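You operate a simulated robot arm through the tools that you are given. There is no shell and no other tool. Be economical: measure what you need, move in short steps, check, and stop when the job is done.

Carry out the task below with a simulated two-armed robot. There is one attempt and no reset: what you move stays moved.

TASK
Put one of the dowel boxes from the assembly bench on the front of the grey mat. Put the taped carton that says "Jorvand" from the assembly bench on the board under the slat bench and the taped carton that says "Quenvar" on the clamp bench. Take the pencil bundle from the assembly bench and leave it on the fourth shelf from the bottom of the grey rack. Put the tin labelled "grease" from the grey table on the second shelf from the bottom of the grey rack and the tin labelled "putty" on the free corner of the grey table. Lift the tack tin lid open. The order is free. Set down upright: taped carton, tin.

It is judged by the outcome, as a careful person would: the job done as asked, and still so three seconds after it is handed in. It fails if anything else is knocked over, pushed out of place, dropped, spilled or broken. A push-on lid holds only when it is set on centred and level and pressed home; a screw cap is set on level and turned clockwise until tight.

THE ROBOT
Two 7-joint arms with two-finger parallel grippers on one trunk, on a base that drives. Base frame: it is fixed to the floor where the robot stands at the start and does not move with it; the origin is under the middle of the robot, x ahead of it, y to its left, z up; the surface under the hand at the start is at about z = 850. Units: mm, degrees, N and s.
The left shoulder is at the start at [60, 143, 926], the right one opposite. With the tool pointing down near the work surface each hand reaches from about 300 to 720 mm from the robot's upright axis, wherever it stands, measured 20 degrees to its own side. Places, roughly: board under the slat bench [200, 4200, 200]; clamp bench [800, -600, 800]; dowel box [500, 750, 1000]; fourth shelf of the grey rack [-1100, 2900, 1200]; free corner of the grey table (45x24 cm) [2160, 3760, 900]; front of the grey mat (17x37 cm) [1900, -2380, 860]; glue tin, tin [2500, 3500, 1000]; pencil bundle [750, 750, 1000]; second shelf of the grey rack [-1100, 2900, 500]; tack tin lid [5500, 3900, 900]; taped carton [750, 250, 1000]. Payload 1.57 kg a hand.
Tool frame (each hand has its own): the origin (TCP) lies between the finger pads and is the grasp point; the fingertips stand 30 mm ahead of it; z points along the fingers, y is the line along which they close. Largest opening 110 mm; finger width 24, thickness 12; the body of the gripper, 48 by 112 mm, starts 78 mm behind the TCP.
Orientation is that of the tool frame in the base frame, as a unit quaternion [w, x, y, z]. With the fingers straight down and closing along the base's y, the tool's x points along the base's -x, its y along +y and its z along -z.

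THE INTERFACE
- The arms move only by the tool drive_tool. It takes "left_targets", "right_targets" or both (then of equal length, played together; a hand with none holds still); each is a list of rows, each an object (a shift or turn left out is 0, a gripper value left out holds the last) with "grip": the finger opening in mm, from 0 to 110; "linear": the shift along the tool's x, y, z in units of 25 mm (1.0 is 25 mm), a list of three; "rotation": the turn, a rotation vector about the tool's x, y, z in units of 6 degrees (1.0 is 6 degrees), a list of three. In form: [{"grip": grip, "linear": [tx, ty, tz], "rotation": [rx, ry, rz]}, ...]. A call has 1 to 8 rows; each row shifts and turns the commanded pose from where the row before left it, along the tool's axes as they then stand. A call with a number of a shift or a turn outside -1 to 1 is refused whole. Rows are played at 5 a second. More than 50 mm and 8.6 degrees between two rows, or a gripper value outside its range, and nothing of the call is played. Where a pose cannot be reached the arm comes as near as it can. A force on the tool above 40 N (or 10 N above the force at the start of the call, whichever is more), or a blocked arm, ends the call early, and 0.2 s more pass. The fingers move at their own pace (about 45 mm/s each) and stop on an object; they squeeze with about 32 N. The grip force told is the motor's: it shows also when the fingers shut on nothing. Time passes only in rows, and 0.2 s behind the last, so rows that do not move let the fingers close. It gives the time, the measured TCP pose, the force on the tool (base axes), the opening and the grip force at its end, in the units of the frame above (readings bear some noise), with the torque about the TCP (base axes, N m) and any sound that the robot's microphone picked up.
- Cameras (640 x 400 px; columns grow to the right, rows downward): "scene" is now at [59.1, 28.6, 1553.6]; the picture's right is [0.25, -0.97, 0.00], its down [-0.70, -0.18, -0.69] and it looks along [0.67, 0.17, -0.72] (base axes); focal length 272 px, centre (320, 200). "left" rides on the left gripper at [70, -16, -141] in its tool frame; the picture's right is [0.23, 0.97, 0.00], its down [-0.85, 0.20, -0.48] and it looks along [-0.47, 0.11, 0.88] (tool axes); focal length 222 px, centre (320, 200). "right" rides on the right gripper at [70, 16, -141] in its tool frame; the picture's right is [-0.23, 0.97, 0.00], its down [-0.85, -0.20, -0.48] and it looks along [-0.47, -0.11, 0.88] (tool axes); focal length 222 px, centre (320, 200). There is no depth. A picture from a camera that has moved, and an enlarged one, comes with that camera's place and axes in the base frame and with its lens. The place of the scene camera against the robot may be out by one fixed shift of up to 25 mm in any direction.
- camera(camera): a new picture of that camera. The clock stands still meanwhile.
- slide_trunk(by): slides the trunk up (or, below 0, down) by that many mm; the arms and the scene camera ride with it, the base frame stays. It gives what a move gives, with no picture.
- steer(legs): drives the robot by 1 to 6 legs, each [ahead, left, turn to the left] in mm, mm and degrees, along the robot's own axes; the way and the turn of a leg run together, so that a leg with both is an arc; at most 1500 mm and 180 degrees a leg. The arms and the cameras ride along, it lands a little off, and it stops where it bumps. It gives what a move gives.
- turn_head(pan, tilt): turns the head with the scene camera to pan (to the left, within 86 degrees either way) and tilt (down, from -29 to 69), counted from straight ahead of the robot. It gives what a move gives.
- inspect(camera, box): a new picture of the part [left, top, right, bottom] of that camera's present view, enlarged. The clock stands still meanwhile.
- finish_job(): hands the job in; it is judged then, once.

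Work in short steps. Places have to be worked out from the pictures, the camera data and where the tool is seen: move nearer, look again, correct. Check each grasp and each placing, and mend what went wrong. You have 196 turns and 192 pictures in all, those below and enlarged ones among them. Open the grippers and draw the arms clear of the work before you hand the job in, unless the task says otherwise.

The tools are called after ">>>" by a JSON object that holds its "fn" and its "kwargs". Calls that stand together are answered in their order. drive_tool: Moves the arms, as the interface text tells. Its arguments: {"type":"object","properties":{"left_targets":{"type":"array"},"right_targets":{"type":"array"}},"required":[]} The other tools are called the same way: slide_trunk (by) slides the trunk up or down; steer (legs) drives the base; turn_head (pan, tilt) turns the head that bears the scene camera; camera (camera) takes a picture; inspect (camera, box) takes an enlarged picture of a part of a camera's view; finish_job () hands the job in.

At the start:

```text
time: 0.0
left_eef_pos: [321.6, 331.2, 1088.0]
left_ee_rot: [-0.002, 0.0, 1.0, 0.0]
left_force: [-0.2, 0.6, -0.1]
left_moment: [0.01, 0.02, -0.01]
left_finger_gap: 110.0
left_grip_force: 0.1
right_eef_pos: [390.1, 17.3, 1066.6]
right_ee_rot: [0.0, 0.0, 1.0, 0.002]
right_force: [-1.7, -0.4, 0.3]
right_moment: [-0.01, -0.02, -0.02]
right_finger_gap: 110.0
right_grip_force: 0.0
trunk travel left (down, up): [-525.0, 65.0]
robot x, y, heading: [3.1, -1.3, 0.1]
head pan, tilt: [14.5, 46.0]
```

scene: 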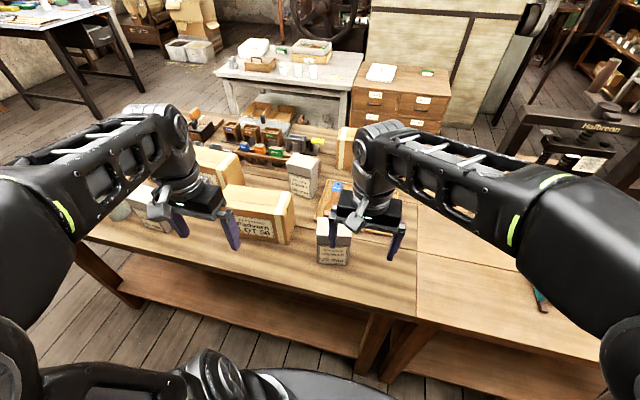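
right: 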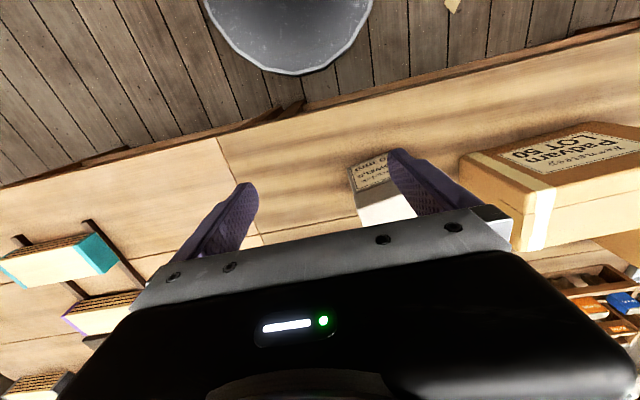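
left: 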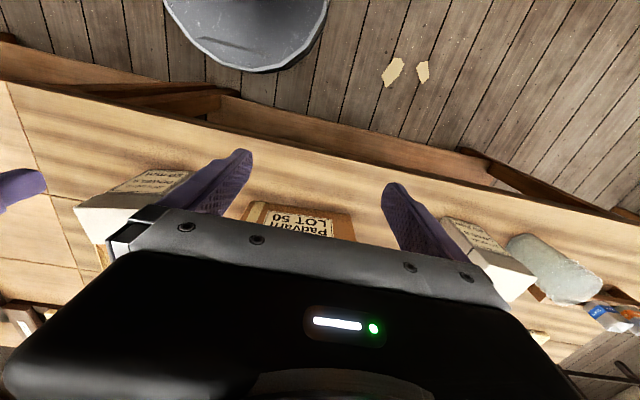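

The bench ahead holds several cartons and boxes. I look closer at the labels before moving.

>>> {"fn": "inspect", "kwargs": {"camera": "scene", "box": [90, 90, 370, 270]}}

>>> {"fn": "turn_head", "kwargs": {"pan": 50, "tilt": 40}}

>>> {"fn": "camera", "kwargs": {"camera": "scene"}}

```text
2.22 times, centred on (230, 180) of scene
camera zoom: at [59.1, 28.6, 1553.6], right [0.25, -0.97, 0.0], down [-0.7, -0.18, -0.69], along [0.67, 0.17, -0.72], focal length 605 px, centre (520, 244)
```

zoom: 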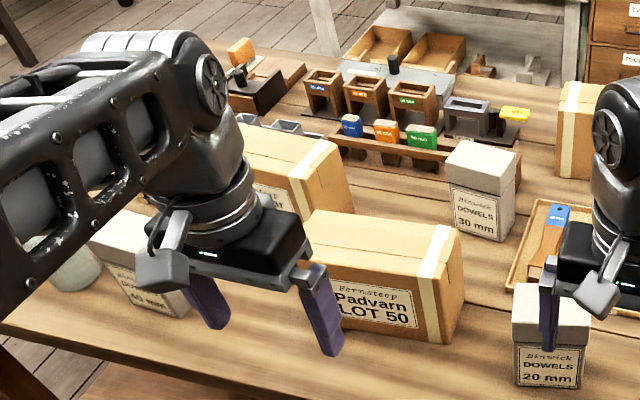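

```text
time: 1.0
left_eef_pos: [321.4, 332.5, 1087.8]
left_ee_rot: [-0.001, 0.0, 1.0, 0.0]
left_force: [0.0, -0.4, -0.6]
left_moment: [-0.01, -0.05, 0.0]
left_finger_gap: 110.2
left_grip_force: 0.0
right_eef_pos: [389.6, 16.7, 1065.9]
right_ee_rot: [0.0, -0.001, 1.0, 0.001]
right_force: [-0.3, 0.4, -0.3]
right_moment: [-0.02, 0.0, -0.01]
right_finger_gap: 109.8
right_grip_force: 0.0
trunk travel left (down, up): [-525.0, 65.0]
robot x, y, heading: [1.0, -1.9, 0.1]
head pan, tilt: [50.0, 40.0]
```

```text
187 pictures are left
camera scene: at [35.9, 73.5, 1562.3], right [0.77, -0.64, 0.0], down [-0.41, -0.49, -0.77], along [0.49, 0.59, -0.64], focal length 272 px, centre (320, 200)
```

scene: 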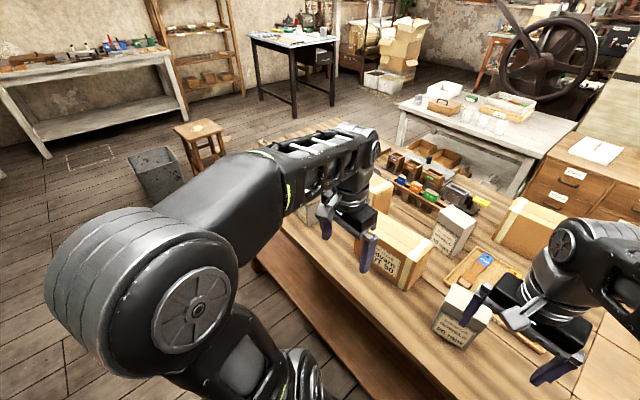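

The arms hide parts of the bench. I raise the trunk and back off somewhat to get an overview.

>>> {"fn": "steer", "kwargs": {"legs": [[-250, 0, 0]]}}

>>> {"fn": "turn_head", "kwargs": {"pan": 30, "tilt": 35}}

>>> {"fn": "camera", "kwargs": {"camera": "scene"}}

>>> {"fn": "turn_head", "kwargs": {"pan": -45, "tilt": 35}}

>>> {"fn": "camera", "kwargs": {"camera": "scene"}}

```text
time: 2.8
left_eef_pos: [68.8, 332.8, 1088.7]
left_ee_rot: [-0.001, -0.002, 1.0, 0.0]
left_force: [-1.1, -0.8, -0.3]
left_moment: [0.04, -0.02, 0.02]
left_finger_gap: 110.0
left_grip_force: 0.1
right_eef_pos: [138.0, 17.0, 1066.5]
right_ee_rot: [0.001, -0.001, 1.0, 0.001]
right_force: [-1.3, 0.4, -0.8]
right_moment: [0.0, -0.02, 0.01]
right_finger_gap: 109.7
right_grip_force: 0.0
trunk travel left (down, up): [-525.0, 65.0]
robot x, y, heading: [-250.1, -1.7, 0.1]
head pan, tilt: [50.0, 40.0]
```

```text
time: 3.7
left_eef_pos: [68.8, 333.0, 1088.8]
left_ee_rot: [0.001, -0.002, 1.0, 0.0]
left_force: [-0.4, 0.1, 0.3]
left_moment: [-0.01, -0.02, -0.03]
left_finger_gap: 110.2
left_grip_force: 0.0
right_eef_pos: [138.9, 17.4, 1066.8]
right_ee_rot: [0.0, -0.002, 1.0, 0.001]
right_force: [0.1, 0.0, 0.1]
right_moment: [0.01, -0.01, -0.04]
right_finger_gap: 110.2
right_grip_force: 0.0
trunk travel left (down, up): [-525.0, 65.0]
robot x, y, heading: [-251.0, 0.3, 0.4]
head pan, tilt: [30.0, 35.0]
```

```text
186 pictures are left
camera scene: at [-193.1, 52.2, 1569.9], right [0.5, -0.86, 0.0], down [-0.5, -0.29, -0.82], along [0.71, 0.41, -0.57], focal length 272 px, centre (320, 200)
```

scene: 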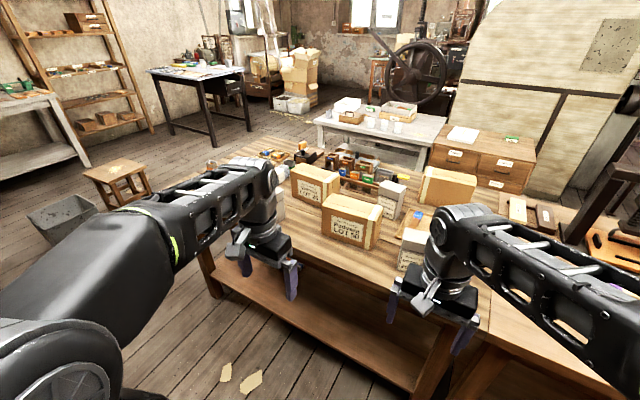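

```text
time: 5.1
left_eef_pos: [69.3, 333.8, 1087.6]
left_ee_rot: [0.0, -0.001, 1.0, 0.0]
left_force: [-1.0, -0.2, 0.4]
left_moment: [0.0, -0.01, 0.0]
left_finger_gap: 109.7
left_grip_force: 0.0
right_eef_pos: [138.7, 18.6, 1066.8]
right_ee_rot: [0.0, -0.002, 1.0, 0.001]
right_force: [0.9, 0.3, 0.1]
right_moment: [0.01, -0.01, 0.03]
right_finger_gap: 109.9
right_grip_force: 0.1
trunk travel left (down, up): [-525.0, 65.0]
robot x, y, heading: [-247.6, -1.7, 0.2]
head pan, tilt: [-45.0, 35.0]
```

```text
185 pictures are left
camera scene: at [-206.6, -54.1, 1569.9], right [-0.7, -0.71, 0.0], down [-0.41, 0.4, -0.82], along [0.58, -0.58, -0.57], focal length 272 px, centre (320, 200)
```

scene: 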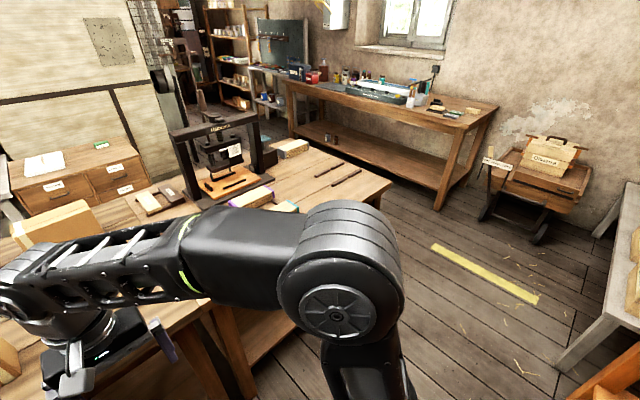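

Now an enlarged look at the assembly bench and clamp bench.

>>> {"fn": "inspect", "kwargs": {"camera": "scene", "box": [100, 100, 400, 290]}}

>>> {"fn": "turn_head", "kwargs": {"pan": 15, "tilt": 38}}

>>> {"fn": "inspect", "kwargs": {"camera": "scene", "box": [160, 60, 460, 250]}}

```text
2.11 times, centred on (250, 195) of scene
camera zoom: at [-206.6, -54.1, 1569.9], right [-0.7, -0.71, 0.0], down [-0.41, 0.4, -0.82], along [0.58, -0.58, -0.57], focal length 573 px, centre (467, 210)
```

zoom: 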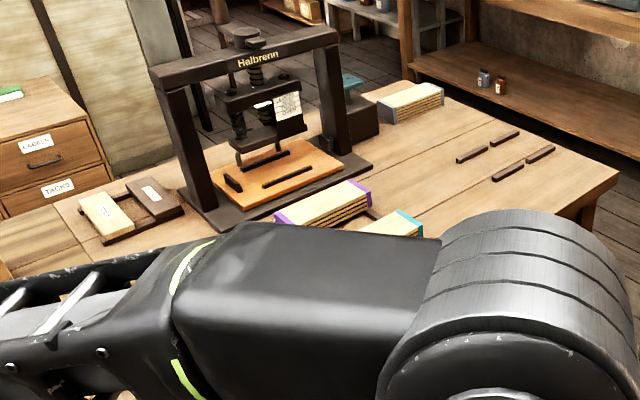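

```text
time: 6.4
left_eef_pos: [68.9, 332.4, 1087.8]
left_ee_rot: [-0.001, -0.002, 1.0, 0.0]
left_force: [-0.5, 0.8, 0.4]
left_moment: [0.0, 0.01, 0.03]
left_finger_gap: 109.8
left_grip_force: 0.1
right_eef_pos: [139.9, 17.0, 1065.5]
right_ee_rot: [0.0, -0.001, 1.0, 0.0]
right_force: [0.4, -0.4, 0.4]
right_moment: [0.01, 0.01, -0.01]
right_finger_gap: 109.8
right_grip_force: 0.1
trunk travel left (down, up): [-525.0, 65.0]
robot x, y, heading: [-251.8, 1.9, 0.5]
head pan, tilt: [15.0, 38.0]
```

```text
2.11 times, centred on (310, 155) of scene
camera zoom: at [-185.8, 30.4, 1565.3], right [0.26, -0.97, 0.0], down [-0.59, -0.16, -0.79], along [0.76, 0.21, -0.62], focal length 573 px, centre (341, 295)
```

zoom: 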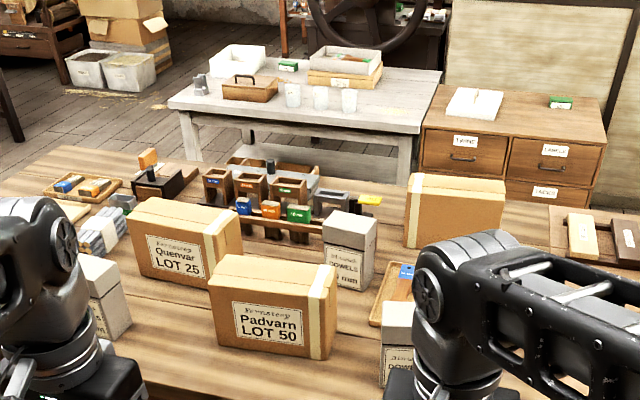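

Jorvand is likely the rear right carton with its label away. I drive to a place from which right hand reaches the 20 mm dowel box and left hand the Quenvar carton.

>>> {"fn": "steer", "kwargs": {"legs": [[0, 250, 0], [310, 0, 0]]}}

>>> {"fn": "turn_head", "kwargs": {"pan": 0, "tilt": 52}}

>>> {"fn": "camera", "kwargs": {"camera": "scene"}}

>>> {"fn": "camera", "kwargs": {"camera": "left"}}

>>> {"fn": "camera", "kwargs": {"camera": "right"}}

```text
time: 9.9
left_eef_pos: [374.2, 587.3, 1086.6]
left_ee_rot: [-0.001, -0.004, 1.0, 0.001]
left_force: [0.3, 1.1, 0.5]
left_moment: [0.02, 0.0, -0.03]
left_finger_gap: 110.1
left_grip_force: 0.1
right_eef_pos: [445.2, 272.0, 1065.8]
right_ee_rot: [0.0, -0.005, 1.0, 0.0]
right_force: [0.1, 0.6, 0.7]
right_moment: [0.0, 0.01, 0.01]
right_finger_gap: 109.8
right_grip_force: 0.0
trunk travel left (down, up): [-525.0, 65.0]
robot x, y, heading: [51.8, 254.1, 0.5]
head pan, tilt: [15.0, 38.0]
```

```text
time: 10.7
left_eef_pos: [373.3, 586.0, 1088.2]
left_ee_rot: [0.0, -0.004, 1.0, 0.0]
left_force: [-0.6, -0.4, -0.3]
left_moment: [0.0, -0.02, 0.0]
left_finger_gap: 110.0
left_grip_force: 0.1
right_eef_pos: [444.3, 272.4, 1066.3]
right_ee_rot: [-0.001, -0.005, 1.0, 0.001]
right_force: [-0.1, -0.1, -0.2]
right_moment: [0.03, 0.0, 0.01]
right_finger_gap: 110.1
right_grip_force: 0.0
trunk travel left (down, up): [-525.0, 65.0]
robot x, y, heading: [55.3, 253.5, 0.7]
head pan, tilt: [0.0, 52.0]
```

```text
182 pictures are left
camera scene: at [111.4, 260.7, 1545.5], right [0.01, -1.0, 0.0], down [-0.79, -0.01, -0.62], along [0.62, 0.01, -0.79], focal length 272 px, centre (320, 200)
```

scene: 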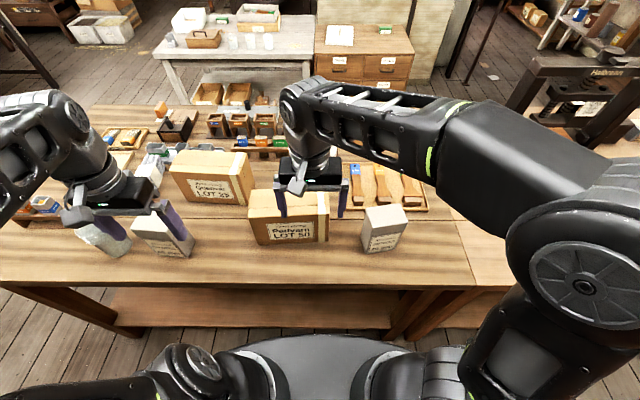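

```text
181 pictures are left
camera left: at [302.7, 568.1, 1228.2], right [-0.23, 0.97, 0.0], down [0.85, 0.21, 0.48], along [0.46, 0.11, -0.88], focal length 222 px, centre (320, 200)
```

left: 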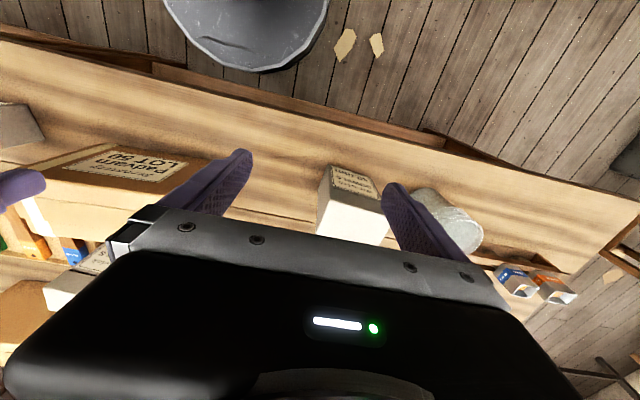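

```text
180 pictures are left
camera right: at [374.7, 287.3, 1206.8], right [0.22, 0.98, 0.0], down [0.86, -0.19, 0.48], along [0.47, -0.1, -0.88], focal length 222 px, centre (320, 200)
```

right: 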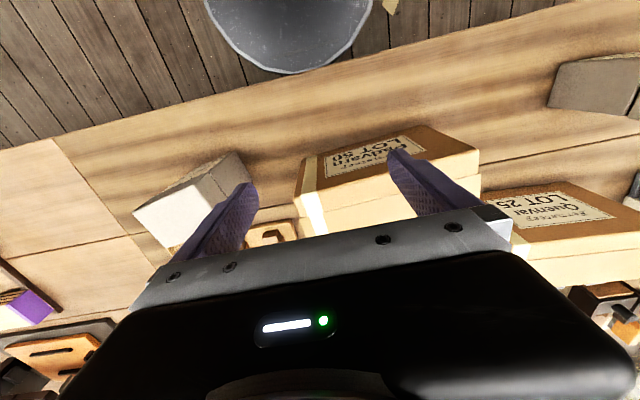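

Good positioning. I enlarge the bench area for measuring.

>>> {"fn": "inspect", "kwargs": {"camera": "scene", "box": [130, 130, 450, 280]}}

>>> {"fn": "inspect", "kwargs": {"camera": "scene", "box": [0, 80, 220, 280]}}

```text
2.00 times, centred on (290, 205) of scene
camera zoom: at [111.4, 260.7, 1545.5], right [0.01, -1.0, 0.0], down [-0.79, -0.01, -0.62], along [0.62, 0.01, -0.79], focal length 545 px, centre (380, 190)
```

zoom: 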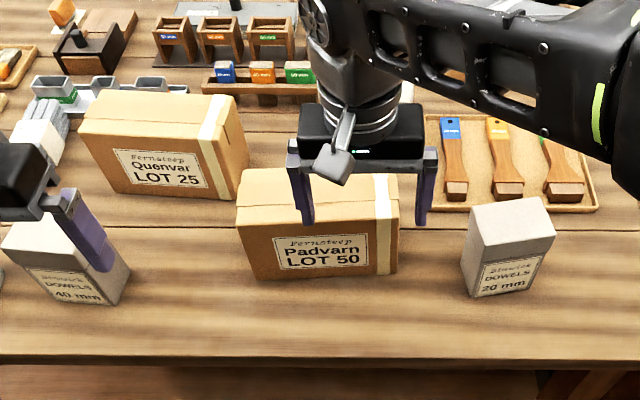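

```text
2.00 times, centred on (110, 180) of scene
camera zoom: at [111.4, 260.7, 1545.5], right [0.01, -1.0, 0.0], down [-0.79, -0.01, -0.62], along [0.62, 0.01, -0.79], focal length 545 px, centre (740, 240)
```

zoom: 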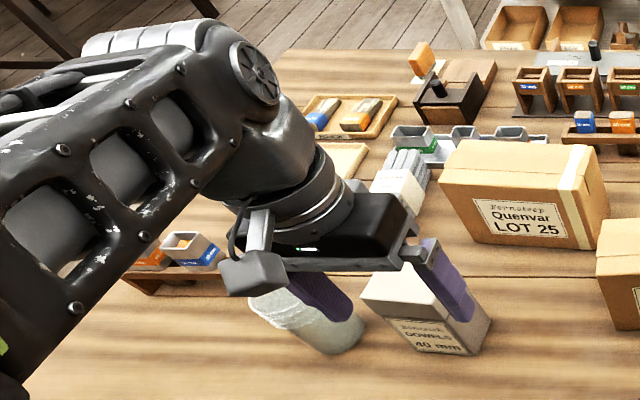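

The 20 mm dowel box is near (510, 95). I move the right hand over it at height, and then look through its wrist camera.

>>> {"fn": "drive_tool", "kwargs": {"right_targets": [{"grip": 110, "linear": [-0.2, -0.9, -0.3]}, {"linear": [-0.2, -0.9, -0.3]}, {"linear": [-0.2, -0.9, -0.3]}, {"linear": [-0.2, -0.9, 0]}, {"linear": [-0.2, -0.9, 0]}, {"linear": [-0.2, -0.9, 0]}, {"linear": [-0.2, -0.9, 0]}, {"linear": [-0.2, -0.7, 0]}]}}

>>> {"fn": "camera", "kwargs": {"camera": "right"}}

>>> {"fn": "inspect", "kwargs": {"camera": "scene", "box": [220, 120, 480, 280]}}

```text
time: 12.5
left_eef_pos: [374.4, 587.2, 1088.0]
left_ee_rot: [0.0, -0.004, 1.0, 0.001]
left_force: [-0.4, -0.4, 0.3]
left_moment: [0.01, 0.01, -0.01]
left_finger_gap: 110.0
left_grip_force: 0.1
right_eef_pos: [484.9, 95.8, 1089.3]
right_ee_rot: [0.001, -0.004, 1.0, 0.0]
right_force: [-0.7, 0.3, -0.4]
right_moment: [0.03, 0.02, 0.0]
right_finger_gap: 109.9
right_grip_force: 0.0
trunk travel left (down, up): [-525.0, 65.0]
robot x, y, heading: [57.7, 252.8, 0.4]
head pan, tilt: [0.0, 52.0]
```

```text
177 pictures are left
camera right: at [414.8, 111.6, 1229.9], right [0.22, 0.98, 0.0], down [0.86, -0.19, 0.48], along [0.47, -0.1, -0.88], focal length 222 px, centre (320, 200)
```

right: 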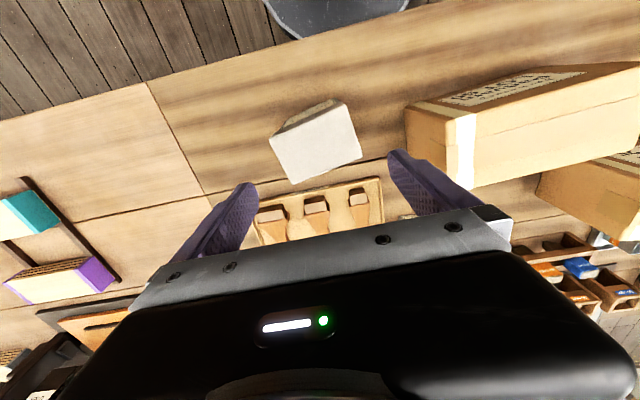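

```text
2.46 times, centred on (350, 200) of scene
camera zoom: at [111.4, 260.3, 1545.5], right [0.01, -1.0, 0.0], down [-0.79, -0.01, -0.62], along [0.62, 0.01, -0.79], focal length 670 px, centre (246, 200)
```

zoom: 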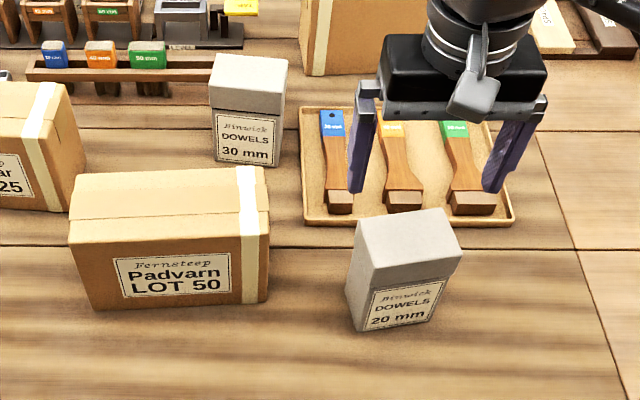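

Box is directly under the tool, yaw about 11°, 90×65 mm, top ≈ 965. I turn the hand by 79° to close across its short side.

>>> {"fn": "drive_tool", "kwargs": {"right_targets": [{"rotation": [0, 0, 1]}, {"rotation": [0, 0, 1]}, {"rotation": [0, 0, 1]}, {"rotation": [0, 0, 1]}, {"rotation": [0, 0, 1]}, {"rotation": [0, 0, 1]}, {"rotation": [0, 0, 1]}]}}

>>> {"fn": "drive_tool", "kwargs": {"right_targets": [{"rotation": [0, 0, 1]}, {"rotation": [0, 0, 1]}, {"rotation": [0, 0, 1]}, {"rotation": [0, 0, 1]}, {"rotation": [0, 0, 1]}, {"rotation": [0, 0, 1]}, {"rotation": [0, 0, 0.2]}, {"linear": [0, 0, 0]}]}}

>>> {"fn": "camera", "kwargs": {"camera": "right"}}

```text
time: 14.1
left_eef_pos: [373.8, 586.0, 1088.0]
left_ee_rot: [0.0, -0.003, 1.0, -0.001]
left_force: [0.6, 0.1, 0.1]
left_moment: [0.0, 0.0, 0.0]
left_finger_gap: 110.1
left_grip_force: 0.0
right_eef_pos: [485.6, 97.2, 1087.7]
right_ee_rot: [0.0, 0.356, 0.934, 0.001]
right_force: [-0.5, 0.4, 0.4]
right_moment: [-0.01, 0.0, 0.02]
right_finger_gap: 109.8
right_grip_force: 0.0
trunk travel left (down, up): [-525.0, 65.0]
robot x, y, heading: [56.4, 249.6, 0.3]
head pan, tilt: [0.0, 52.0]
```

```text
time: 15.9
left_eef_pos: [372.8, 586.4, 1086.3]
left_ee_rot: [-0.001, -0.004, 1.0, 0.0]
left_force: [0.9, 1.0, -0.3]
left_moment: [-0.01, 0.02, -0.02]
left_finger_gap: 110.1
left_grip_force: 0.0
right_eef_pos: [485.7, 97.2, 1089.2]
right_ee_rot: [-0.001, 0.635, 0.773, 0.0]
right_force: [0.4, 0.3, 0.4]
right_moment: [0.01, -0.01, 0.02]
right_finger_gap: 110.1
right_grip_force: 0.0
trunk travel left (down, up): [-525.0, 65.0]
robot x, y, heading: [57.6, 251.3, 0.4]
head pan, tilt: [0.0, 52.0]
```

```text
175 pictures are left
camera right: at [488.2, 168.8, 1229.6], right [1.0, -0.03, 0.0], down [-0.03, -0.88, 0.48], along [-0.02, -0.48, -0.88], focal length 222 px, centre (320, 200)
```

right: 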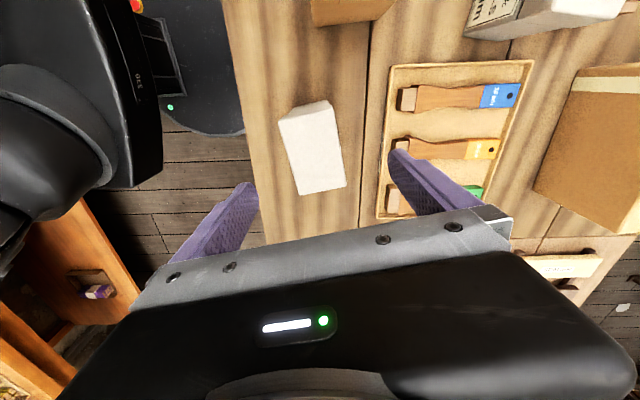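

Aligned and clear of the brush tray. I descend to z ≈ 895.

>>> {"fn": "drive_tool", "kwargs": {"right_targets": [{"linear": [0, 0, 1]}, {"linear": [0, 0, 1]}, {"linear": [0, 0, 1]}, {"linear": [0, 0, 1]}, {"linear": [0, 0, 1]}, {"linear": [0, 0, 1]}, {"linear": [0, 0, 1]}, {"linear": [0, 0, 0.7]}]}}

>>> {"fn": "drive_tool", "kwargs": {"right_targets": [{"grip": 40}, {"grip": 40}, {"grip": 40}, {"grip": 40}, {"grip": 40}]}}

>>> {"fn": "inspect", "kwargs": {"camera": "scene", "box": [260, 140, 480, 280]}}

```text
time: 17.6
left_eef_pos: [372.9, 586.1, 1089.4]
left_ee_rot: [0.001, -0.004, 1.0, 0.0]
left_force: [-0.3, 0.5, 0.0]
left_moment: [0.02, 0.03, -0.01]
left_finger_gap: 110.2
left_grip_force: 0.0
right_eef_pos: [487.9, 96.1, 911.7]
right_ee_rot: [0.002, 0.634, 0.773, 0.002]
right_force: [-8.1, -1.0, 17.2]
right_moment: [-0.04, 0.02, -0.02]
right_finger_gap: 110.1
right_grip_force: 0.0
trunk travel left (down, up): [-525.0, 65.0]
robot x, y, heading: [53.8, 250.3, 0.3]
head pan, tilt: [0.0, 52.0]
stopped in row 8 (right hand): the force on the tool passed its limit at 62 N (the readings are from after the stop); the commanded pose is now the measured one
```

```text
time: 18.8
left_eef_pos: [370.2, 587.7, 1089.0]
left_ee_rot: [0.001, -0.003, 1.0, 0.001]
left_force: [0.0, 0.5, 0.4]
left_moment: [0.0, 0.01, 0.04]
left_finger_gap: 109.9
left_grip_force: 0.0
right_eef_pos: [486.3, 96.7, 912.5]
right_ee_rot: [0.002, 0.634, 0.773, 0.001]
right_force: [-12.6, -2.7, 29.0]
right_moment: [-0.16, 1.92, 0.12]
right_finger_gap: 68.0
right_grip_force: 15.7
trunk travel left (down, up): [-525.0, 65.0]
robot x, y, heading: [57.8, 253.1, 0.6]
head pan, tilt: [0.0, 52.0]
```

```text
2.86 times, centred on (370, 210) of scene
camera zoom: at [107.9, 260.8, 1545.7], right [0.01, -1.0, 0.0], down [-0.79, -0.01, -0.62], along [0.62, 0.0, -0.79], focal length 778 px, centre (177, 171)
```

zoom: 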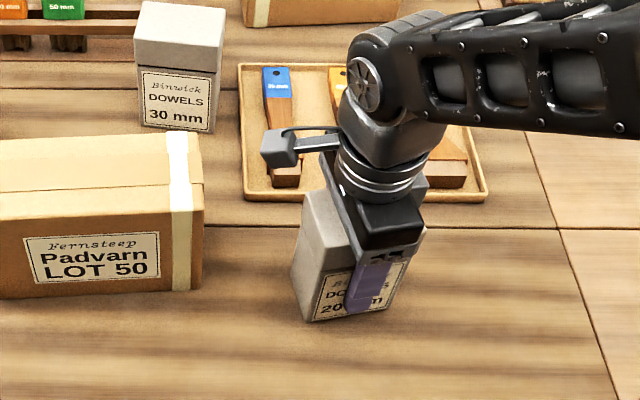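

The palm touched the box's top (box ~140 tall); fingers hold it by the body at 68 mm. I lift and check.

>>> {"fn": "drive_tool", "kwargs": {"right_targets": [{"linear": [0, 0, -0.3]}, {"linear": [0, 0, -1]}, {"linear": [0, 0, -1]}, {"linear": [0, 0, -1]}, {"linear": [0, 0, -1]}, {"linear": [0, 0, -1]}, {"linear": [0, 0, -1]}, {"linear": [0, 0, -1]}]}}

>>> {"fn": "camera", "kwargs": {"camera": "scene"}}

```text
time: 20.6
left_eef_pos: [373.7, 586.5, 1086.7]
left_ee_rot: [-0.001, -0.004, 1.0, 0.0]
left_force: [-0.9, -0.2, 0.7]
left_moment: [0.02, 0.0, -0.04]
left_finger_gap: 110.0
left_grip_force: 0.1
right_eef_pos: [488.3, 96.5, 1093.3]
right_ee_rot: [0.001, 0.635, 0.773, 0.001]
right_force: [-0.9, -0.4, -2.9]
right_moment: [0.02, 0.01, 0.01]
right_finger_gap: 59.7
right_grip_force: 32.4
trunk travel left (down, up): [-525.0, 65.0]
robot x, y, heading: [55.4, 253.2, 0.6]
head pan, tilt: [0.0, 52.0]
```

```text
173 pictures are left
camera scene: at [111.3, 260.4, 1545.4], right [0.01, -1.0, 0.0], down [-0.79, -0.01, -0.62], along [0.62, 0.0, -0.79], focal length 272 px, centre (320, 200)
```

scene: 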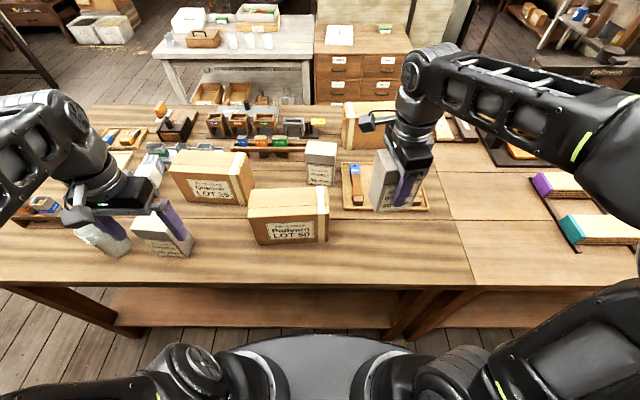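

The box is held. I shift the robot left 130 mm and turn the left hand for the Quenvar carton.

>>> {"fn": "steer", "kwargs": {"legs": [[0, 130, 0]]}}

>>> {"fn": "drive_tool", "kwargs": {"left_targets": [{"linear": [-1, -0.5, -0.5], "rotation": [0, 0, -1]}, {"linear": [-1, -0.5, -0.5], "rotation": [0, 0, 0]}, {"linear": [-1, -0.5, -0.5]}, {"linear": [-1, -0.5, -0.5]}, {"linear": [-1, -0.5, 0]}, {"linear": [-1, -0.5, 0]}, {"linear": [-1, -0.5, 0]}, {"linear": [-1, 0, 0]}]}}

>>> {"fn": "camera", "kwargs": {"camera": "left"}}

```text
time: 21.9
left_eef_pos: [372.5, 715.9, 1087.7]
left_ee_rot: [-0.001, -0.004, 1.0, -0.001]
left_force: [0.2, 0.4, 0.4]
left_moment: [-0.02, -0.03, 0.02]
left_finger_gap: 109.9
left_grip_force: 0.1
right_eef_pos: [487.2, 226.7, 1094.9]
right_ee_rot: [0.002, 0.634, 0.773, 0.002]
right_force: [0.3, 1.1, -4.0]
right_moment: [-0.08, 0.04, -0.01]
right_finger_gap: 59.9
right_grip_force: 31.9
trunk travel left (down, up): [-525.0, 65.0]
robot x, y, heading: [55.6, 378.4, 0.4]
head pan, tilt: [0.0, 52.0]
```

```text
time: 23.7
left_eef_pos: [531.3, 669.1, 1118.3]
left_ee_rot: [0.009, -0.055, 0.998, 0.001]
left_force: [0.0, 0.3, 0.8]
left_moment: [-0.02, 0.03, -0.01]
left_finger_gap: 110.3
left_grip_force: 0.0
left hand out of reach, approached as far as the arm can: row 4, 5, 6, 7, 8
right_eef_pos: [489.1, 226.3, 1092.7]
right_ee_rot: [0.001, 0.635, 0.773, 0.001]
right_force: [1.1, -0.4, -2.8]
right_moment: [-0.04, 0.04, -0.04]
right_finger_gap: 60.0
right_grip_force: 32.4
trunk travel left (down, up): [-525.0, 65.0]
robot x, y, heading: [49.1, 382.1, 0.4]
head pan, tilt: [0.0, 52.0]
```

```text
172 pictures are left
camera left: at [461.6, 643.3, 1257.0], right [-0.33, 0.94, 0.0], down [0.82, 0.29, 0.5], along [0.47, 0.16, -0.87], focal length 222 px, centre (320, 200)
```

left: 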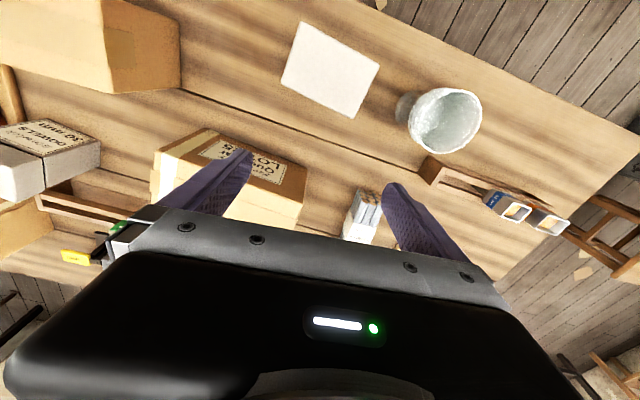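

High poses run out of reach; I raise the trunk by its 65 mm, lower the hand relative to it, and rotate.

>>> {"fn": "slide_trunk", "kwargs": {"by": 65}}

>>> {"fn": "drive_tool", "kwargs": {"left_targets": [{"linear": [0, 0, 0.8], "rotation": [0, 0, -1]}, {"linear": [0, 0, 0.8], "rotation": [0, 0, -1]}, {"linear": [0, 0, 0.8], "rotation": [0, 0, -1]}, {"linear": [0, 0, 0.8], "rotation": [0, 0, -1]}, {"linear": [0, 0, 0], "rotation": [0, 0, -1]}, {"rotation": [0, 0, -1]}, {"rotation": [0, 0, -1]}, {"rotation": [0, 0, -1]}]}}

>>> {"fn": "drive_tool", "kwargs": {"left_targets": [{"rotation": [0, 0, -1]}, {"rotation": [0, 0, -1]}, {"rotation": [0, 0, -1]}, {"rotation": [0, 0, -1]}, {"rotation": [0, 0, -0.9]}, {"linear": [0, 0, 0]}]}}

>>> {"fn": "camera", "kwargs": {"camera": "left"}}

```text
time: 24.7
left_eef_pos: [530.8, 667.9, 1183.0]
left_ee_rot: [0.011, -0.054, 0.998, 0.003]
left_force: [0.6, 0.4, -0.3]
left_moment: [0.0, 0.0, -0.02]
left_finger_gap: 110.1
left_grip_force: 0.0
right_eef_pos: [487.7, 224.4, 1157.3]
right_ee_rot: [0.002, 0.633, 0.774, 0.001]
right_force: [1.0, 0.2, -3.6]
right_moment: [-0.03, 0.01, 0.03]
right_finger_gap: 60.0
right_grip_force: 32.4
trunk travel left (down, up): [-590.0, 0.0]
robot x, y, heading: [53.6, 379.4, 0.3]
head pan, tilt: [0.0, 52.0]
```

```text
time: 26.5
left_eef_pos: [533.9, 668.4, 1104.1]
left_ee_rot: [0.01, -0.457, 0.89, -0.003]
left_force: [-0.3, 0.2, 0.5]
left_moment: [-0.02, -0.01, -0.01]
left_finger_gap: 110.1
left_grip_force: 0.1
right_eef_pos: [487.5, 224.9, 1158.9]
right_ee_rot: [0.002, 0.634, 0.773, 0.002]
right_force: [0.8, 0.3, -4.4]
right_moment: [-0.03, -0.03, 0.01]
right_finger_gap: 59.8
right_grip_force: 32.0
trunk travel left (down, up): [-590.0, 0.0]
robot x, y, heading: [53.7, 382.6, 0.5]
head pan, tilt: [0.0, 52.0]
```

```text
time: 27.9
left_eef_pos: [533.2, 669.6, 1103.7]
left_ee_rot: [0.01, -0.668, 0.744, -0.005]
left_force: [-0.6, 0.4, -0.3]
left_moment: [0.01, 0.0, 0.0]
left_finger_gap: 109.9
left_grip_force: 0.1
right_eef_pos: [487.9, 224.7, 1158.4]
right_ee_rot: [0.002, 0.634, 0.774, 0.002]
right_force: [-0.7, 1.5, -3.6]
right_moment: [-0.01, 0.03, -0.01]
right_finger_gap: 59.7
right_grip_force: 32.3
trunk travel left (down, up): [-590.0, 0.0]
robot x, y, heading: [56.4, 379.0, 0.6]
head pan, tilt: [0.0, 52.0]
```

```text
171 pictures are left
camera left: at [538.0, 595.6, 1243.9], right [-0.99, -0.12, -0.02], down [-0.12, 0.87, 0.48], along [-0.04, 0.48, -0.88], focal length 222 px, centre (320, 200)
```

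left: 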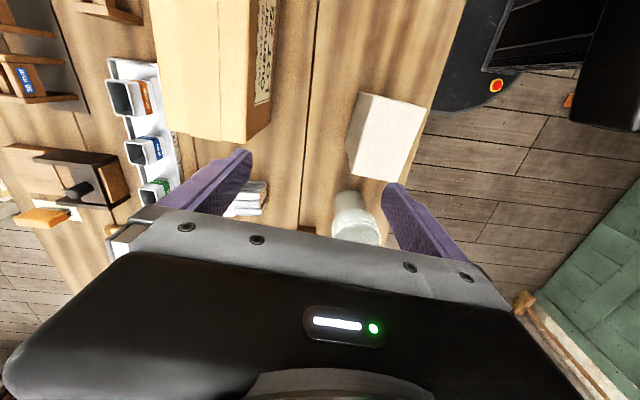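

The carton's left end is near (668, 675), top ≈ 970. I move the left hand above its centre (~(660, 571)).

>>> {"fn": "drive_tool", "kwargs": {"left_targets": [{"linear": [0.424, -0.684, 0.15]}, {"linear": [0.424, -0.684, 0.15]}, {"linear": [0.424, -0.684, 0.15]}, {"linear": [0.424, -0.684, 0.15]}, {"linear": [0.424, -0.684, 0.15]}, {"linear": [0.424, -0.684, 0.15]}, {"linear": [0.424, -0.684, 0.15]}, {"linear": [0.424, -0.684, 0.15]}]}}

>>> {"fn": "camera", "kwargs": {"camera": "left"}}

>>> {"fn": "camera", "kwargs": {"camera": "scene"}}

```text
time: 29.7
left_eef_pos: [640.1, 562.1, 1073.5]
left_ee_rot: [0.012, -0.667, 0.745, -0.006]
left_force: [0.1, 0.3, 1.0]
left_moment: [0.03, 0.01, -0.01]
left_finger_gap: 109.9
left_grip_force: 0.1
left hand out of reach, approached as far as the arm can: row 7, 8
right_eef_pos: [488.2, 224.8, 1159.3]
right_ee_rot: [0.001, 0.634, 0.773, 0.0]
right_force: [-0.6, 0.5, -3.4]
right_moment: [-0.01, 0.04, 0.0]
right_finger_gap: 59.9
right_grip_force: 31.8
trunk travel left (down, up): [-590.0, 0.0]
robot x, y, heading: [53.2, 383.0, 0.4]
head pan, tilt: [0.0, 52.0]
```

```text
170 pictures are left
camera left: at [645.2, 487.1, 1213.9], right [-0.99, -0.12, -0.03], down [-0.12, 0.87, 0.48], along [-0.04, 0.48, -0.88], focal length 222 px, centre (320, 200)
```

left: 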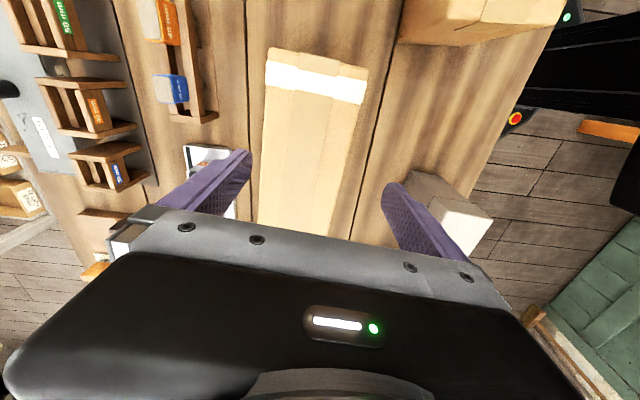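

```text
169 pictures are left
camera scene: at [111.1, 388.1, 1610.4], right [0.01, -1.0, 0.0], down [-0.79, -0.01, -0.62], along [0.62, 0.01, -0.79], focal length 272 px, centre (320, 200)
```

scene: 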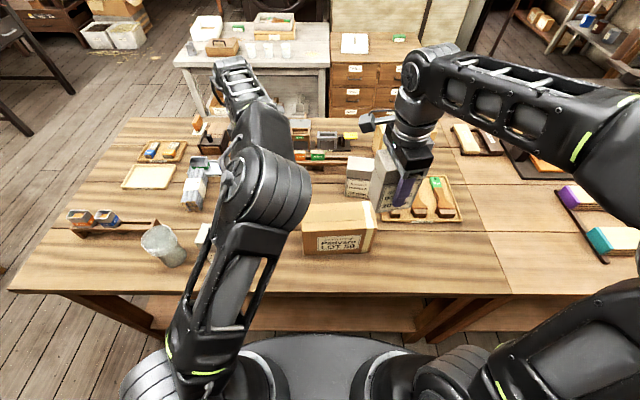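

Carton measured at centre ≈ (661, 575), ~95 wide. I descend to z≈1010 (reach grows lower) and recheck.

>>> {"fn": "drive_tool", "kwargs": {"left_targets": [{"linear": [0, 0, 0.8], "rotation": [0, 0, -0.35]}, {"linear": [0, 0, 0.8]}, {"linear": [0, 0, 0.6]}]}}

>>> {"fn": "camera", "kwargs": {"camera": "left"}}

```text
time: 30.5
left_eef_pos: [640.0, 560.4, 1020.3]
left_ee_rot: [0.009, -0.68, 0.733, -0.005]
left_force: [0.7, -0.3, 0.4]
left_moment: [0.01, 0.01, 0.01]
left_finger_gap: 110.0
left_grip_force: 0.0
left hand out of reach, approached as far as the arm can: row 3
right_eef_pos: [487.2, 225.2, 1157.8]
right_ee_rot: [0.002, 0.634, 0.773, 0.001]
right_force: [-0.3, 0.2, -3.5]
right_moment: [0.02, 0.03, 0.0]
right_finger_gap: 59.6
right_grip_force: 32.4
trunk travel left (down, up): [-590.0, 0.0]
robot x, y, heading: [52.6, 378.5, 0.5]
head pan, tilt: [0.0, 52.0]
```

```text
168 pictures are left
camera left: at [647.1, 487.5, 1160.2], right [-0.99, -0.16, -0.02], down [-0.15, 0.86, 0.48], along [-0.05, 0.48, -0.88], focal length 222 px, centre (320, 200)
```

left: 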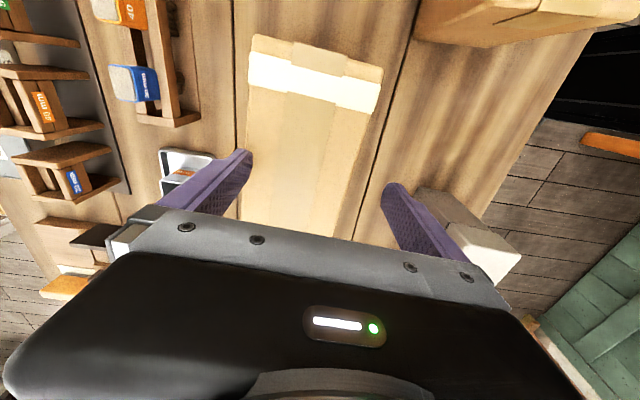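

Row limits are odd; I test whether a step forward in x is possible at this height.

>>> {"fn": "drive_tool", "kwargs": {"left_targets": [{"linear": [-0.3, -0.45, 0]}, {"linear": [-0.3, -0.45, 0]}, {"linear": [0, 0, 0]}]}}

```text
time: 31.3
left_eef_pos: [639.4, 561.2, 1021.5]
left_ee_rot: [0.01, -0.68, 0.733, -0.005]
left_force: [-0.3, 0.0, -0.1]
left_moment: [0.04, -0.02, 0.0]
left_finger_gap: 110.2
left_grip_force: 0.0
left hand out of reach, approached as far as the arm can: row 1, 2
right_eef_pos: [487.3, 225.5, 1158.4]
right_ee_rot: [0.001, 0.634, 0.773, 0.002]
right_force: [0.2, -0.5, -3.7]
right_moment: [0.02, 0.01, -0.02]
right_finger_gap: 60.0
right_grip_force: 32.2
trunk travel left (down, up): [-590.0, 0.0]
robot x, y, heading: [54.8, 379.9, 0.4]
head pan, tilt: [0.0, 52.0]
```

I have about 50 mm free ahead of the base (shelf set back under the bench), so I drive 50 mm forward instead.

>>> {"fn": "steer", "kwargs": {"legs": [[48, 0, 0]]}}

>>> {"fn": "drive_tool", "kwargs": {"left_targets": [{"linear": [0, 0.4, 0]}, {"linear": [0, 0.4, 0]}, {"linear": [-0.3, 0, 0]}, {"linear": [0, 0, 0]}]}}

>>> {"fn": "camera", "kwargs": {"camera": "left"}}

```text
time: 32.4
left_eef_pos: [682.5, 561.6, 1023.7]
left_ee_rot: [0.011, -0.68, 0.733, -0.007]
left_force: [-0.1, -0.2, -0.2]
left_moment: [-0.03, -0.01, -0.02]
left_finger_gap: 110.3
left_grip_force: 0.0
right_eef_pos: [529.7, 224.1, 1157.0]
right_ee_rot: [0.001, 0.635, 0.773, 0.0]
right_force: [-0.2, 0.3, -3.5]
right_moment: [0.01, -0.01, 0.02]
right_finger_gap: 60.0
right_grip_force: 32.0
trunk travel left (down, up): [-590.0, 0.0]
robot x, y, heading: [96.8, 385.4, 0.6]
head pan, tilt: [0.0, 52.0]
stopped in leg 1: the robot was blocked; the commanded pose is now the measured one
```

```text
time: 33.4
left_eef_pos: [664.1, 571.7, 1022.3]
left_ee_rot: [0.013, -0.681, 0.732, -0.007]
left_force: [-0.8, 1.0, -0.8]
left_moment: [0.02, 0.02, -0.01]
left_finger_gap: 109.8
left_grip_force: 0.0
right_eef_pos: [531.9, 224.5, 1157.0]
right_ee_rot: [0.001, 0.634, 0.773, 0.001]
right_force: [-0.3, -0.5, -3.4]
right_moment: [0.01, 0.02, 0.0]
right_finger_gap: 59.9
right_grip_force: 32.1
trunk travel left (down, up): [-590.0, 0.0]
robot x, y, heading: [99.0, 380.5, 0.5]
head pan, tilt: [0.0, 52.0]
```

```text
167 pictures are left
camera left: at [671.3, 498.5, 1162.3], right [-0.99, -0.16, -0.03], down [-0.15, 0.86, 0.48], along [-0.05, 0.48, -0.88], focal length 222 px, centre (320, 200)
```

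left: 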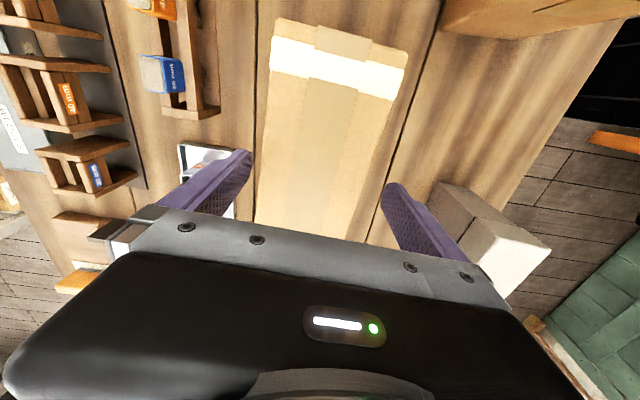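

I enlarge the left wrist view to settle the carton's edges and height before descending.

>>> {"fn": "inspect", "kwargs": {"camera": "left", "box": [220, 0, 460, 260]}}

>>> {"fn": "inspect", "kwargs": {"camera": "scene", "box": [130, 50, 400, 270]}}

```text
1.54 times, centred on (340, 130) of left
camera zoom: at [671.3, 498.5, 1162.3], right [-0.99, -0.16, -0.03], down [-0.15, 0.86, 0.48], along [-0.05, 0.48, -0.88], focal length 342 px, centre (289, 308)
```

zoom: 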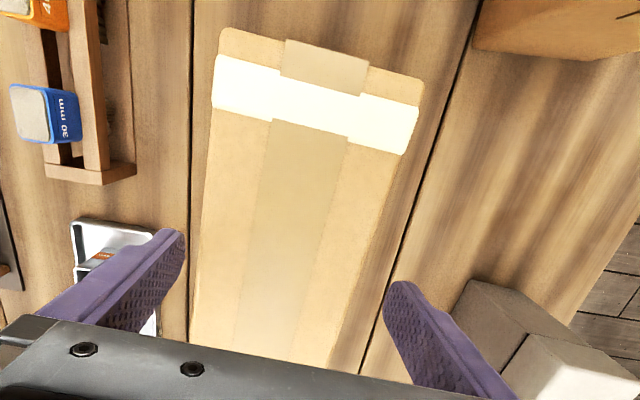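

```text
1.82 times, centred on (265, 160) of scene
camera zoom: at [154.9, 388.8, 1610.5], right [0.01, -1.0, 0.0], down [-0.79, -0.01, -0.62], along [0.62, 0.01, -0.79], focal length 495 px, centre (420, 273)
```

zoom: 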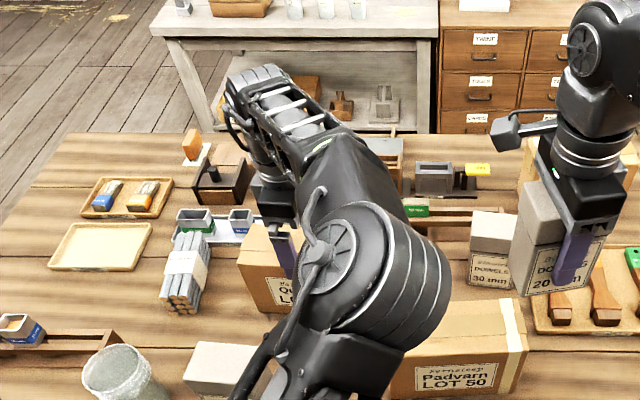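

Carton: top ≈ 988, width ≈ 90, centre ≈ (668, 573). I correct tilt/yaw slightly and descend in two stages.

>>> {"fn": "drive_tool", "kwargs": {"left_targets": [{"linear": [0, -0.16, 0], "rotation": [-0.27, 0, -0.35]}, {"linear": [0, 0, 0.8]}, {"linear": [0, 0, 0.8]}, {"linear": [0, 0, 0.8]}, {"linear": [0, 0, 0.8]}, {"linear": [0, 0, 0.8]}, {"linear": [0, 0, 0]}]}}

>>> {"fn": "camera", "kwargs": {"camera": "left"}}

```text
time: 35.0
left_eef_pos: [668.8, 564.1, 957.9]
left_ee_rot: [0.004, -0.694, 0.72, 0.004]
left_force: [-1.1, -0.1, 0.1]
left_moment: [-0.01, 0.02, 0.02]
left_finger_gap: 110.0
left_grip_force: 0.1
left hand out of reach, approached as far as the arm can: row 4, 5, 6
right_eef_pos: [531.7, 224.4, 1157.7]
right_ee_rot: [0.001, 0.634, 0.773, 0.001]
right_force: [-0.6, 0.2, -3.3]
right_moment: [0.0, 0.0, 0.02]
right_finger_gap: 60.1
right_grip_force: 32.3
trunk travel left (down, up): [-590.0, 0.0]
robot x, y, heading: [95.7, 382.0, 0.5]
head pan, tilt: [0.0, 52.0]
```

```text
164 pictures are left
camera left: at [681.6, 491.0, 1095.3], right [-0.98, -0.19, 0.0], down [-0.17, 0.86, 0.49], along [-0.09, 0.48, -0.87], focal length 222 px, centre (320, 200)
```

left: 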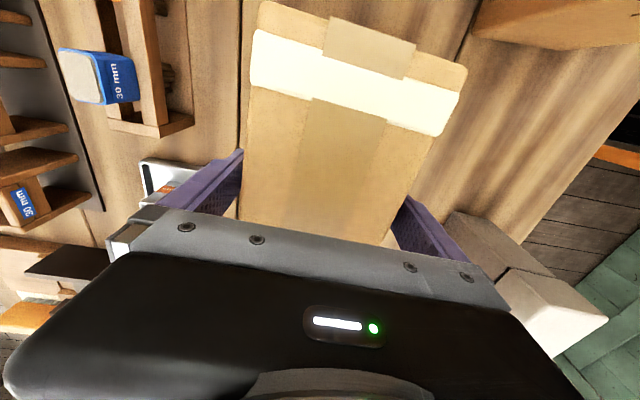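

Fingers straddle the carton. I lower the trunk 38 mm to deepen the grasp, then close.

>>> {"fn": "slide_trunk", "kwargs": {"by": -36}}

>>> {"fn": "drive_tool", "kwargs": {"left_targets": [{"grip": 70}, {"grip": 70}, {"grip": 70}, {"grip": 70}, {"grip": 70}]}}

```text
time: 35.8
left_eef_pos: [668.4, 563.9, 920.6]
left_ee_rot: [0.005, -0.694, 0.72, 0.003]
left_force: [0.4, -0.6, -0.5]
left_moment: [0.0, 0.03, 0.01]
left_finger_gap: 110.0
left_grip_force: 0.0
right_eef_pos: [531.5, 225.4, 1121.7]
right_ee_rot: [0.001, 0.634, 0.774, 0.001]
right_force: [-0.2, -0.1, -3.7]
right_moment: [-0.03, 0.02, -0.05]
right_finger_gap: 59.7
right_grip_force: 32.4
trunk travel left (down, up): [-554.0, 36.0]
robot x, y, heading: [98.9, 379.5, 0.6]
head pan, tilt: [0.0, 52.0]
```

```text
time: 37.0
left_eef_pos: [669.6, 564.3, 920.1]
left_ee_rot: [0.004, -0.694, 0.72, 0.003]
left_force: [5.5, 0.5, 2.5]
left_moment: [0.01, 0.17, -0.06]
left_finger_gap: 90.9
left_grip_force: 32.1
right_eef_pos: [530.9, 224.3, 1120.9]
right_ee_rot: [0.0, 0.634, 0.773, 0.0]
right_force: [-1.1, 0.2, -3.9]
right_moment: [0.0, -0.01, 0.02]
right_finger_gap: 59.8
right_grip_force: 32.0
trunk travel left (down, up): [-554.0, 36.0]
robot x, y, heading: [94.6, 378.4, 0.8]
head pan, tilt: [0.0, 52.0]
```

Grip is firm at 91 mm. Lift with trunk and arm.

>>> {"fn": "slide_trunk", "kwargs": {"by": 36}}

>>> {"fn": "drive_tool", "kwargs": {"left_targets": [{"linear": [0, 0, -0.7]}, {"linear": [0, 0, -0.8]}, {"linear": [0, 0.1, -0.8]}, {"linear": [0, 0.1, -0.8]}, {"linear": [0, 0.1, -0.8]}, {"linear": [0, 0.2, -0.8]}, {"linear": [0, 0.2, -0.6]}, {"linear": [0, 0, 0]}]}}

>>> {"fn": "camera", "kwargs": {"camera": "scene"}}

```text
time: 37.8
left_eef_pos: [670.7, 564.0, 954.2]
left_ee_rot: [0.004, -0.694, 0.72, 0.004]
left_force: [-0.3, -0.4, -8.5]
left_moment: [-0.07, 0.02, -0.02]
left_finger_gap: 90.5
left_grip_force: 31.9
right_eef_pos: [531.7, 226.0, 1157.7]
right_ee_rot: [0.001, 0.634, 0.774, 0.001]
right_force: [0.1, 0.2, -3.4]
right_moment: [-0.01, 0.03, 0.03]
right_finger_gap: 59.7
right_grip_force: 31.5
trunk travel left (down, up): [-590.0, 0.0]
robot x, y, heading: [95.8, 381.8, 0.6]
head pan, tilt: [0.0, 52.0]
```

```text
time: 39.6
left_eef_pos: [652.3, 562.4, 1088.0]
left_ee_rot: [0.004, -0.694, 0.72, 0.003]
left_force: [0.4, -0.2, -8.2]
left_moment: [-0.09, 0.0, 0.04]
left_finger_gap: 90.5
left_grip_force: 31.6
right_eef_pos: [532.2, 226.5, 1156.7]
right_ee_rot: [0.001, 0.635, 0.773, 0.001]
right_force: [0.1, 0.4, -3.8]
right_moment: [0.02, 0.0, 0.0]
right_finger_gap: 59.8
right_grip_force: 32.0
trunk travel left (down, up): [-590.0, 0.0]
robot x, y, heading: [98.3, 378.2, 0.7]
head pan, tilt: [0.0, 52.0]
```

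```text
163 pictures are left
camera scene: at [155.9, 389.3, 1610.4], right [0.01, -1.0, 0.0], down [-0.79, -0.01, -0.61], along [0.61, 0.01, -0.79], focal length 272 px, centre (320, 200)
```

scene: 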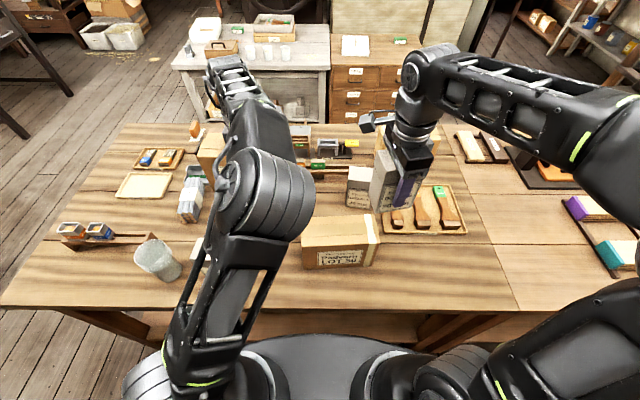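

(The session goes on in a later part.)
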